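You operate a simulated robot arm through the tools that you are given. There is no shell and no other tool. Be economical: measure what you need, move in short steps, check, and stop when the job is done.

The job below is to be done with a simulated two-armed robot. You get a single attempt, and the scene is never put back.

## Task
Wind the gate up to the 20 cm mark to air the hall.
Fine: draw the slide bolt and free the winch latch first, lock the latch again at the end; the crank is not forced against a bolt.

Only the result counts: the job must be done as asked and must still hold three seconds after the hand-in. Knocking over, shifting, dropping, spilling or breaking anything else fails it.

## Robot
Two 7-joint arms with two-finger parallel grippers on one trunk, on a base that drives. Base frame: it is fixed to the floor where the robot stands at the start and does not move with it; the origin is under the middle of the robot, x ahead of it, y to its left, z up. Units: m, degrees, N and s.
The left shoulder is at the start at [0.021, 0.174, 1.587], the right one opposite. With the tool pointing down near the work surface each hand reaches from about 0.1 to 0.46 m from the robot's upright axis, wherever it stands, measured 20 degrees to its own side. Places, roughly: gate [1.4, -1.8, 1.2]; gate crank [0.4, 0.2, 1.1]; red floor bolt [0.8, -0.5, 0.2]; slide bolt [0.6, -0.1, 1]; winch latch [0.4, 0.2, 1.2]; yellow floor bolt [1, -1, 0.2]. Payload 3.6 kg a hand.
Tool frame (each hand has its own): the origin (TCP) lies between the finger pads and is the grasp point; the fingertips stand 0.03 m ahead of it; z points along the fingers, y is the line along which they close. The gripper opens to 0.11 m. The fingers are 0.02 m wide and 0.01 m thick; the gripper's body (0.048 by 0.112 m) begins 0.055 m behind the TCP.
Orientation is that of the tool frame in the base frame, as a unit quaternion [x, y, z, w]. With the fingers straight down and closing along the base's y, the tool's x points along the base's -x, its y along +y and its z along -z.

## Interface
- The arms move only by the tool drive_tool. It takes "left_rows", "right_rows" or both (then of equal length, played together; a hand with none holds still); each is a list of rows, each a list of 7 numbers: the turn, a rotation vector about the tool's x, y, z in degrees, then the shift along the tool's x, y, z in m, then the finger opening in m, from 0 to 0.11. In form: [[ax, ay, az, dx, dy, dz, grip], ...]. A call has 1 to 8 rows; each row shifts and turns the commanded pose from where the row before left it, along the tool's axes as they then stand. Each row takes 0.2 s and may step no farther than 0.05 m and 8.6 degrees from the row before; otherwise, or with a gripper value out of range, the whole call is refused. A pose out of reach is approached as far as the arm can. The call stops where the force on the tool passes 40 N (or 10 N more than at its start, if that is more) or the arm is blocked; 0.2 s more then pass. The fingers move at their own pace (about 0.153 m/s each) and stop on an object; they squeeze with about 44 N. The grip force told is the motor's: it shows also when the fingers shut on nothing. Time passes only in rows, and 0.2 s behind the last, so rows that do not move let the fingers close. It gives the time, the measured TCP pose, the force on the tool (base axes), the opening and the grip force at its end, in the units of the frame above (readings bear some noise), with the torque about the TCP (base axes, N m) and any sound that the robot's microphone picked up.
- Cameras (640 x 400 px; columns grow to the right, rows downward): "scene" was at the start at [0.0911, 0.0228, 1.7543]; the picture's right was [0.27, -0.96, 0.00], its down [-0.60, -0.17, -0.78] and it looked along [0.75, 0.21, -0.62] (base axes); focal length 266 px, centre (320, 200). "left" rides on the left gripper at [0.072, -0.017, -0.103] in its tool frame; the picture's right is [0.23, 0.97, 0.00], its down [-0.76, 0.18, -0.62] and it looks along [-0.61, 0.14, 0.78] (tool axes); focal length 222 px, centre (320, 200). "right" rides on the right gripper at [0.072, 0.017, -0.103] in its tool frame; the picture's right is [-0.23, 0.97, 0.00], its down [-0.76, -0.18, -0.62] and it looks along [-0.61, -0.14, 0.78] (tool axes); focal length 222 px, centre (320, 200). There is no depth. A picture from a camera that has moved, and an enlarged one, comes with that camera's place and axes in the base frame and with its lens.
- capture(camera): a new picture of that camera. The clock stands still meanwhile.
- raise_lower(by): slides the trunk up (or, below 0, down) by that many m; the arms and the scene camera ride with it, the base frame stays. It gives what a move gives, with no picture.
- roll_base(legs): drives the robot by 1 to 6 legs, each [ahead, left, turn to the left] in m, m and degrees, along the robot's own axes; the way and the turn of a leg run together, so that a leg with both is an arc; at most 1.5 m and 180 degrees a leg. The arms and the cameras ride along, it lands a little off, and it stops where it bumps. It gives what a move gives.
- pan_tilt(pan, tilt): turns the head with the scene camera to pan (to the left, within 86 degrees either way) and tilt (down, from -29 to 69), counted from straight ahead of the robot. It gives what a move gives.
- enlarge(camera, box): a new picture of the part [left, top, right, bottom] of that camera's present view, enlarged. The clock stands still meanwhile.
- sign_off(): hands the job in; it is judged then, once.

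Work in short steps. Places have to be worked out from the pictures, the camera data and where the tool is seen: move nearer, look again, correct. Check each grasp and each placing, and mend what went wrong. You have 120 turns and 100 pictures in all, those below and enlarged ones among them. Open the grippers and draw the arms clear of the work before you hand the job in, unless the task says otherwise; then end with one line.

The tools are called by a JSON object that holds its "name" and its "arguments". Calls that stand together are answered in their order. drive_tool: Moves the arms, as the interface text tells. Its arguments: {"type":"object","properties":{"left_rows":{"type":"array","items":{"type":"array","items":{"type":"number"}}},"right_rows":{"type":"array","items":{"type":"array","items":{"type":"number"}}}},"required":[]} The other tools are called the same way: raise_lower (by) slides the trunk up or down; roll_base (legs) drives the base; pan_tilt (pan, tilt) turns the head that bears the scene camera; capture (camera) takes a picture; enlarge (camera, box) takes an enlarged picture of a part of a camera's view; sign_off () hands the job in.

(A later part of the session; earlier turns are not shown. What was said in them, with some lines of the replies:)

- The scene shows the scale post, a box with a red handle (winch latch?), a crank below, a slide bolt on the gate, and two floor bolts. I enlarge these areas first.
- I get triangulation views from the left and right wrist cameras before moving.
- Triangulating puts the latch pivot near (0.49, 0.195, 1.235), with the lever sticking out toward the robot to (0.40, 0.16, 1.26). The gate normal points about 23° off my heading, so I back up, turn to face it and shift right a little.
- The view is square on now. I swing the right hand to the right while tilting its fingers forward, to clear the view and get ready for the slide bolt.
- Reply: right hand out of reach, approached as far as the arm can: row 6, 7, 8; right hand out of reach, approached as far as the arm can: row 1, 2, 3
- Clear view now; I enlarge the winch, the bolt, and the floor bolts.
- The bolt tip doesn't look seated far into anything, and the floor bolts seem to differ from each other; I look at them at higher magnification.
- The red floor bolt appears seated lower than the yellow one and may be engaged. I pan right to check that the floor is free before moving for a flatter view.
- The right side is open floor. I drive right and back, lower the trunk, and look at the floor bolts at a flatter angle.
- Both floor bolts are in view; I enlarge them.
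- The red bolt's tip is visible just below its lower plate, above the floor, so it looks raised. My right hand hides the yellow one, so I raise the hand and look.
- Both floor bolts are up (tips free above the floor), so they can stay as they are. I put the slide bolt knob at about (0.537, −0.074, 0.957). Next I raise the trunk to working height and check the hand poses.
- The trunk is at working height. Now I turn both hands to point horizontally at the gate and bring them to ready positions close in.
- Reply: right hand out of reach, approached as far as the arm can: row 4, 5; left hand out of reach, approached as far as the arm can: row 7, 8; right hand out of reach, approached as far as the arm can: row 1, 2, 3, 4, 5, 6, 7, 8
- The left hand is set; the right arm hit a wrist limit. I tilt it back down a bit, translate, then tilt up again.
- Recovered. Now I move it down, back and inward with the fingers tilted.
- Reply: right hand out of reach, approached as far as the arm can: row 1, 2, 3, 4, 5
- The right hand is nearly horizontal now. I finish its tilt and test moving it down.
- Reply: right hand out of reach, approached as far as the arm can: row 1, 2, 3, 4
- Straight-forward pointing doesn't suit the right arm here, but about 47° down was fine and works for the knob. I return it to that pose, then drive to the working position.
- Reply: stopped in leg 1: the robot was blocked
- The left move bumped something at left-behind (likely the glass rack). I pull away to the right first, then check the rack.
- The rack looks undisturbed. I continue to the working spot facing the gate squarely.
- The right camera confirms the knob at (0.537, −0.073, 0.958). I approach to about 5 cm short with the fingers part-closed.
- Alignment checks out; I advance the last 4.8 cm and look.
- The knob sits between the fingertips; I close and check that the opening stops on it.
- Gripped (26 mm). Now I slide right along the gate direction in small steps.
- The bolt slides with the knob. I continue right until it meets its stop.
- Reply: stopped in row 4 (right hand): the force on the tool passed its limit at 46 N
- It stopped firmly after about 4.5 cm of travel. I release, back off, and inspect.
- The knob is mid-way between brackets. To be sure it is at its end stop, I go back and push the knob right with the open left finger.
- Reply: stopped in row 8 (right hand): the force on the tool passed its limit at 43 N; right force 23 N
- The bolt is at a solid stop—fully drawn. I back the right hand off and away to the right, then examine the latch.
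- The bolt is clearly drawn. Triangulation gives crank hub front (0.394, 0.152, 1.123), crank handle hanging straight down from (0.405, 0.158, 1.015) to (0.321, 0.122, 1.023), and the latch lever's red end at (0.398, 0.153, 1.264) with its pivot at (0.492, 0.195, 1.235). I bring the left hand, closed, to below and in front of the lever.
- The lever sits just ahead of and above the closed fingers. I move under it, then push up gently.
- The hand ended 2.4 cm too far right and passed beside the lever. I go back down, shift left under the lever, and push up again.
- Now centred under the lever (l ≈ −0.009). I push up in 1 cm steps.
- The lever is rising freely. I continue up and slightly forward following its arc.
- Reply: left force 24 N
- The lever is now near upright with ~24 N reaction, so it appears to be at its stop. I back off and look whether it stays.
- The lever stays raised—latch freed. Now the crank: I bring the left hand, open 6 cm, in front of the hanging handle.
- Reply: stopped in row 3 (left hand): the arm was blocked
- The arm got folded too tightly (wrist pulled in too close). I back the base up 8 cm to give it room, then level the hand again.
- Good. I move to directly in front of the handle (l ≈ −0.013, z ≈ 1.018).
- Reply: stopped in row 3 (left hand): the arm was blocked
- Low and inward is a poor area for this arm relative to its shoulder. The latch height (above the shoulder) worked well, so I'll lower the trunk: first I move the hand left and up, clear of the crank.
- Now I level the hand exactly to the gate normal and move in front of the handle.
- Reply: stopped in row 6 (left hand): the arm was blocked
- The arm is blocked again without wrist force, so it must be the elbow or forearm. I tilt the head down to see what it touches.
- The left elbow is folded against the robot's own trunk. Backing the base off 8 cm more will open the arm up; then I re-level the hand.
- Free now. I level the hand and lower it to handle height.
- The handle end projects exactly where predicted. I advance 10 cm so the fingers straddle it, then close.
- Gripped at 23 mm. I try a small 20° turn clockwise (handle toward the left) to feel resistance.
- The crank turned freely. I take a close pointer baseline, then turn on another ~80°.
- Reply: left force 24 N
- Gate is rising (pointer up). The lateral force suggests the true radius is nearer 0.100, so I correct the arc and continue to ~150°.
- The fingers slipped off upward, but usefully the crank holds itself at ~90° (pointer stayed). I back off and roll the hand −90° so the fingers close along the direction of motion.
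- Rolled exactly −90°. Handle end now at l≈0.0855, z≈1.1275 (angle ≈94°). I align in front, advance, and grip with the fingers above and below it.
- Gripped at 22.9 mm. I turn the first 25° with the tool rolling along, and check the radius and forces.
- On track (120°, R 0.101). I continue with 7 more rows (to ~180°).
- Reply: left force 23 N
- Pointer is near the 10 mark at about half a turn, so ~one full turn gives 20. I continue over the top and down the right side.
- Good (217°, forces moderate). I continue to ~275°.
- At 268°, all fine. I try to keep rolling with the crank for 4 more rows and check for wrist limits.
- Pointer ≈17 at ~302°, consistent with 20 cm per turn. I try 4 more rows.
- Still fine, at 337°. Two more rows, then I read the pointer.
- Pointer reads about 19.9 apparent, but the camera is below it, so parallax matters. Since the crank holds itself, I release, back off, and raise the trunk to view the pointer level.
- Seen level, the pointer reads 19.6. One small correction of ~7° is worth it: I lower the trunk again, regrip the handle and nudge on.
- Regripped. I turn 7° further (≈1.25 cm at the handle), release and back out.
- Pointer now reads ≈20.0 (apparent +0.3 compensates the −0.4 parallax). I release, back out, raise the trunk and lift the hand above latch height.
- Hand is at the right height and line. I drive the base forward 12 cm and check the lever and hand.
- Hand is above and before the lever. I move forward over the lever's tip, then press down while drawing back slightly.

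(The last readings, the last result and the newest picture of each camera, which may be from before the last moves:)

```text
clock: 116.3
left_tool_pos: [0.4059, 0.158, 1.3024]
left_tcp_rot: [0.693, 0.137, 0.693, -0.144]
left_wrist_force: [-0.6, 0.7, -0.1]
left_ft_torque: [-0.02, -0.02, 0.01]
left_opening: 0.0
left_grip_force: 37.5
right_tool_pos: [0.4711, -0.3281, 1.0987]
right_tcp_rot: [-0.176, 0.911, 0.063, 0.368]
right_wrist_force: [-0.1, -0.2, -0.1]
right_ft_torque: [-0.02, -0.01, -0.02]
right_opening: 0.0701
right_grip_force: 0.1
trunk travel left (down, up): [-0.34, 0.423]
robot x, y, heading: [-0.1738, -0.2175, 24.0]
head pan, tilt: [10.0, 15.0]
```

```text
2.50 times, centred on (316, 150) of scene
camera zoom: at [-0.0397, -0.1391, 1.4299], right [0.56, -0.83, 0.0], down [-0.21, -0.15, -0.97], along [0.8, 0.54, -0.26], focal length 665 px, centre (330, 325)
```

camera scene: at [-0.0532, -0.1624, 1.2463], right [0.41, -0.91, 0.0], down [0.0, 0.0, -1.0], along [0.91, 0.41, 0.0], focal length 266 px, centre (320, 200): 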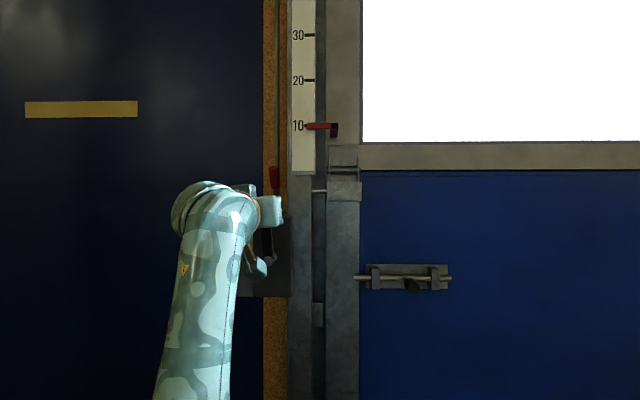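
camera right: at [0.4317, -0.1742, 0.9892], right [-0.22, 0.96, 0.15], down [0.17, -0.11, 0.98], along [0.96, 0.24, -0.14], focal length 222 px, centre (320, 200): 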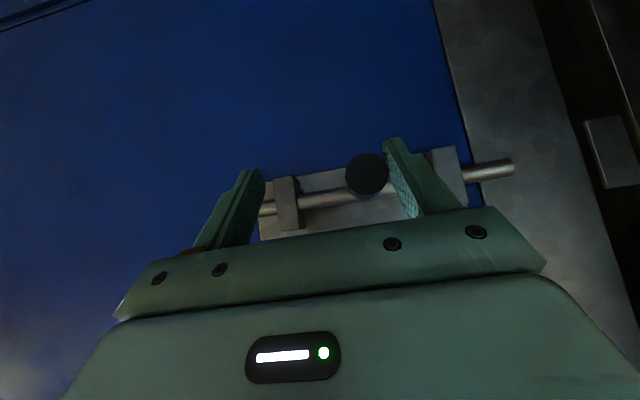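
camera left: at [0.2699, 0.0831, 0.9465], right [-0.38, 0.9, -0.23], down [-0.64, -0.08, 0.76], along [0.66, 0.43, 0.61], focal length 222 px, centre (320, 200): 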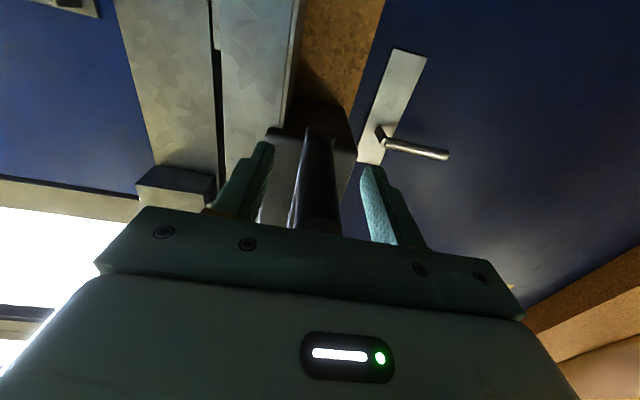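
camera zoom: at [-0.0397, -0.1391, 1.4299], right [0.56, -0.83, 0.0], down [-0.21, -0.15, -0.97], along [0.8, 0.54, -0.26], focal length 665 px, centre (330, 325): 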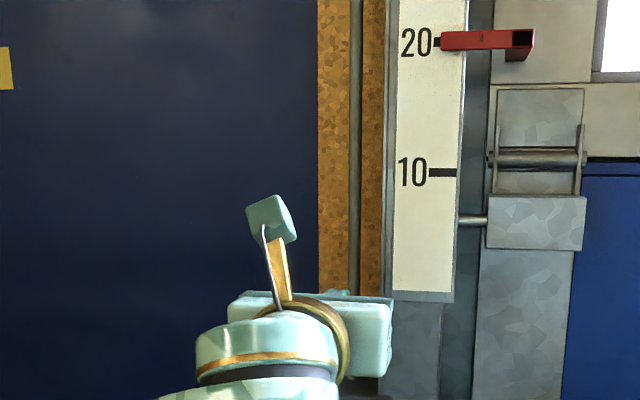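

The lever is following down with little force. I press straight down further until it meets its stop.

{"name": "drive_tool", "arguments": {"left_rows": [[0, 0, 0, -0.007, 0, 0, 0.0], [0, 0, 0, -0.007, 0, 0, 0.0], [0, 0, 0, -0.006, 0, 0, 0.0], [0, 0, 0, -0.005, 0, 0, 0.0], [0, 0, 0, -0.005, 0, 0, 0.0]]}}

```text
clock: 117.6
left_tool_pos: [0.405, 0.16, 1.2819]
left_tcp_rot: [0.686, 0.138, 0.699, -0.146]
left_wrist_force: [2.9, -1.0, 13.2]
left_ft_torque: [-0.06, -0.06, 0.0]
left_opening: 0.0
left_grip_force: 37.1
right_tool_pos: [0.4715, -0.3279, 1.1003]
right_tcp_rot: [-0.176, 0.911, 0.064, 0.368]
right_wrist_force: [0.8, 0.1, 0.2]
right_ft_torque: [0.01, 0.02, -0.02]
right_opening: 0.0699
right_grip_force: 0.0
trunk travel left (down, up): [-0.34, 0.423]
robot x, y, heading: [-0.1717, -0.2199, 24.2]
head pan, tilt: [10.0, 15.0]
stopped in row 5 (left hand): the force on the tool passed its limit at 42 N (the readings are from after the stop); the commanded pose is now the measured one
```

It met a firm stop exactly at the predicted locked height. I lift off, back away and inspect lever, pointer and crank.

{"name": "drive_tool", "arguments": {"left_rows": [[0, 0, 0, 0.03, 0, 0, 0.0], [0, 0, 0, 0, 0, -0.045, 0.0], [0, 0, 0, 0, -0.02, -0.04, 0.0], [0, 0, 0, 0, -0.045, 0, 0.0], [0, 0, 0, 0, -0.045, 0, 0.0], [0, 0, 0, 0, -0.045, 0, 0.0]]}}

{"name": "enlarge", "arguments": {"camera": "scene", "box": [220, 60, 412, 300]}}

```text
clock: 119.0
left_tool_pos: [0.2654, 0.2699, 1.3069]
left_tcp_rot: [0.687, 0.139, 0.698, -0.147]
left_wrist_force: [-0.6, 0.2, -0.4]
left_ft_torque: [0.0, 0.02, 0.0]
left_opening: 0.0
left_grip_force: 37.8
right_tool_pos: [0.4706, -0.3271, 1.1016]
right_tcp_rot: [-0.175, 0.911, 0.063, 0.369]
right_wrist_force: [0.3, 0.1, -0.2]
right_ft_torque: [0.01, -0.03, -0.02]
right_opening: 0.07
right_grip_force: 0.0
trunk travel left (down, up): [-0.34, 0.423]
robot x, y, heading: [-0.1719, -0.2161, 24.0]
head pan, tilt: [10.0, 15.0]
```

```text
1.67 times, centred on (316, 180) of scene
camera zoom: at [-0.0403, -0.138, 1.43], right [0.56, -0.83, 0.0], down [-0.21, -0.15, -0.97], along [0.8, 0.54, -0.26], focal length 443 px, centre (327, 233)
```

zoom: 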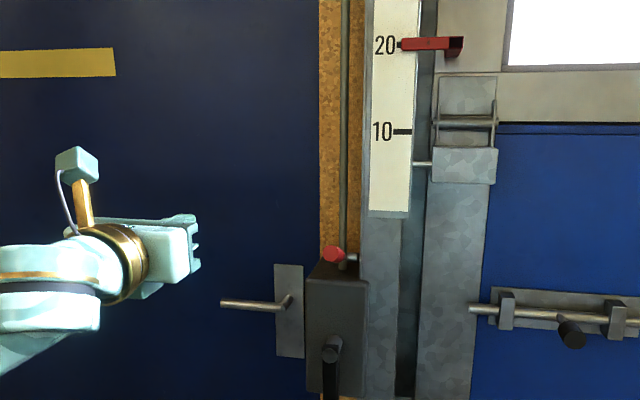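

Latch lever is back at its original locked position (end z ≈ 1.262). I open the left gripper, back the base away, and do a level check of the pointer.

{"name": "drive_tool", "arguments": {"left_rows": [[0, 0, 0, 0, 0, 0, 0.06], [0, 0, 0, 0, 0, 0, 0.11]]}}

{"name": "roll_base", "arguments": {"legs": [[-0.12, 0, 0]]}}

{"name": "raise_lower", "arguments": {"by": 0.06}}

{"name": "pan_tilt", "arguments": {"pan": 0, "tilt": 0}}

{"name": "enlarge", "arguments": {"camera": "scene", "box": [272, 140, 368, 260]}}

{"name": "capture", "arguments": {"camera": "scene"}}

```text
clock: 119.6
left_tool_pos: [0.2671, 0.2685, 1.3087]
left_tcp_rot: [0.689, 0.139, 0.697, -0.146]
left_wrist_force: [0.3, 0.0, -0.2]
left_ft_torque: [0.04, -0.04, 0.03]
left_opening: 0.1099
left_grip_force: 0.0
right_tool_pos: [0.4722, -0.3272, 1.0998]
right_tcp_rot: [-0.176, 0.911, 0.064, 0.368]
right_wrist_force: [-1.3, 0.5, -0.4]
right_ft_torque: [0.02, 0.0, -0.01]
right_opening: 0.0699
right_grip_force: 0.0
trunk travel left (down, up): [-0.34, 0.423]
robot x, y, heading: [-0.1726, -0.2184, 24.0]
head pan, tilt: [10.0, 15.0]
```

```text
clock: 120.9
left_tool_pos: [0.1548, 0.2205, 1.3102]
left_tcp_rot: [0.688, 0.138, 0.697, -0.146]
left_wrist_force: [0.0, -0.1, -0.5]
left_ft_torque: [0.0, -0.01, 0.01]
left_opening: 0.1101
left_grip_force: 0.1
right_tool_pos: [0.359, -0.3777, 1.1]
right_tcp_rot: [-0.176, 0.91, 0.064, 0.37]
right_wrist_force: [-0.8, 0.0, 0.7]
right_ft_torque: [0.02, 0.03, 0.0]
right_opening: 0.0699
right_grip_force: 0.1
trunk travel left (down, up): [-0.34, 0.423]
robot x, y, heading: [-0.2789, -0.2656, 24.4]
head pan, tilt: [10.0, 15.0]
```

```text
clock: 121.9
left_tool_pos: [0.1557, 0.2199, 1.3667]
left_tcp_rot: [0.689, 0.137, 0.697, -0.145]
left_wrist_force: [0.3, 0.4, 0.9]
left_ft_torque: [-0.01, 0.01, -0.01]
left_opening: 0.1101
left_grip_force: 0.0
right_tool_pos: [0.361, -0.3752, 1.1604]
right_tcp_rot: [-0.175, 0.911, 0.063, 0.368]
right_wrist_force: [-0.4, -0.2, -0.2]
right_ft_torque: [0.0, -0.02, -0.04]
right_opening: 0.0701
right_grip_force: 0.2
trunk travel left (down, up): [-0.4, 0.363]
robot x, y, heading: [-0.2823, -0.2643, 24.0]
head pan, tilt: [10.0, 15.0]
```

```text
clock: 122.7
left_tool_pos: [0.1562, 0.2207, 1.3673]
left_tcp_rot: [0.688, 0.139, 0.697, -0.146]
left_wrist_force: [0.6, -0.3, 0.2]
left_ft_torque: [0.01, 0.0, -0.01]
left_opening: 0.1099
left_grip_force: 0.2
right_tool_pos: [0.3616, -0.3772, 1.1592]
right_tcp_rot: [-0.177, 0.911, 0.064, 0.368]
right_wrist_force: [-0.9, -0.4, 0.0]
right_ft_torque: [-0.02, 0.01, -0.03]
right_opening: 0.07
right_grip_force: 0.1
trunk travel left (down, up): [-0.4, 0.363]
robot x, y, heading: [-0.286, -0.2677, 23.9]
head pan, tilt: [0.0, 0.0]
```

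```text
3.33 times, centred on (320, 200) of scene
camera zoom: at [-0.1632, -0.212, 1.5147], right [0.41, -0.91, 0.0], down [0.0, 0.0, -1.0], along [0.91, 0.41, 0.0], focal length 887 px, centre (320, 200)
```

zoom: 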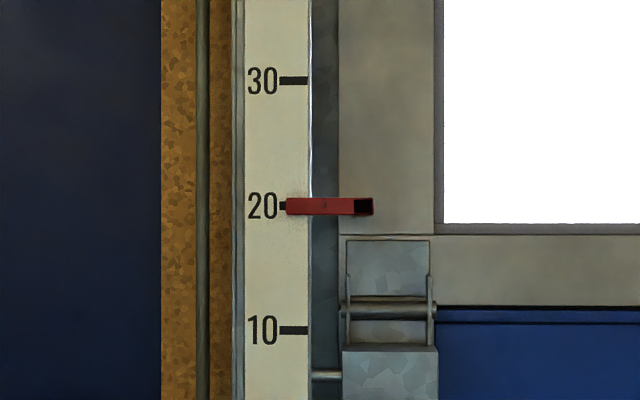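

```text
16 pictures are left
camera scene: at [-0.1632, -0.212, 1.5147], right [0.41, -0.91, 0.0], down [0.0, 0.0, -1.0], along [0.91, 0.41, 0.0], focal length 266 px, centre (320, 200)
```

scene: 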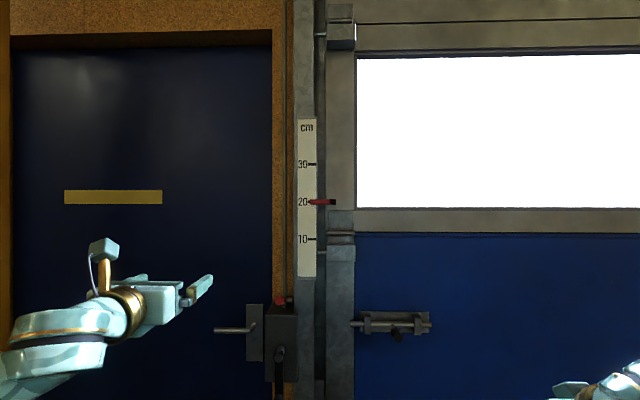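

The level view shows the pointer exactly on 20, and it holds. The latch lever is down in its locked position, the bolt is drawn and both hands are clear, so I hand in.

{"name": "sign_off", "arguments": {}}

```text
The job is handed in.
```

The gate is wound up and its pointer sits on the 20 cm mark. The slide bolt is drawn, the winch latch was freed for winding and is locked again, and both arms are clear. While driving, the base bumped something at its left rear, probably the glass rack. I checked afterwards and the rack looked undisturbed.
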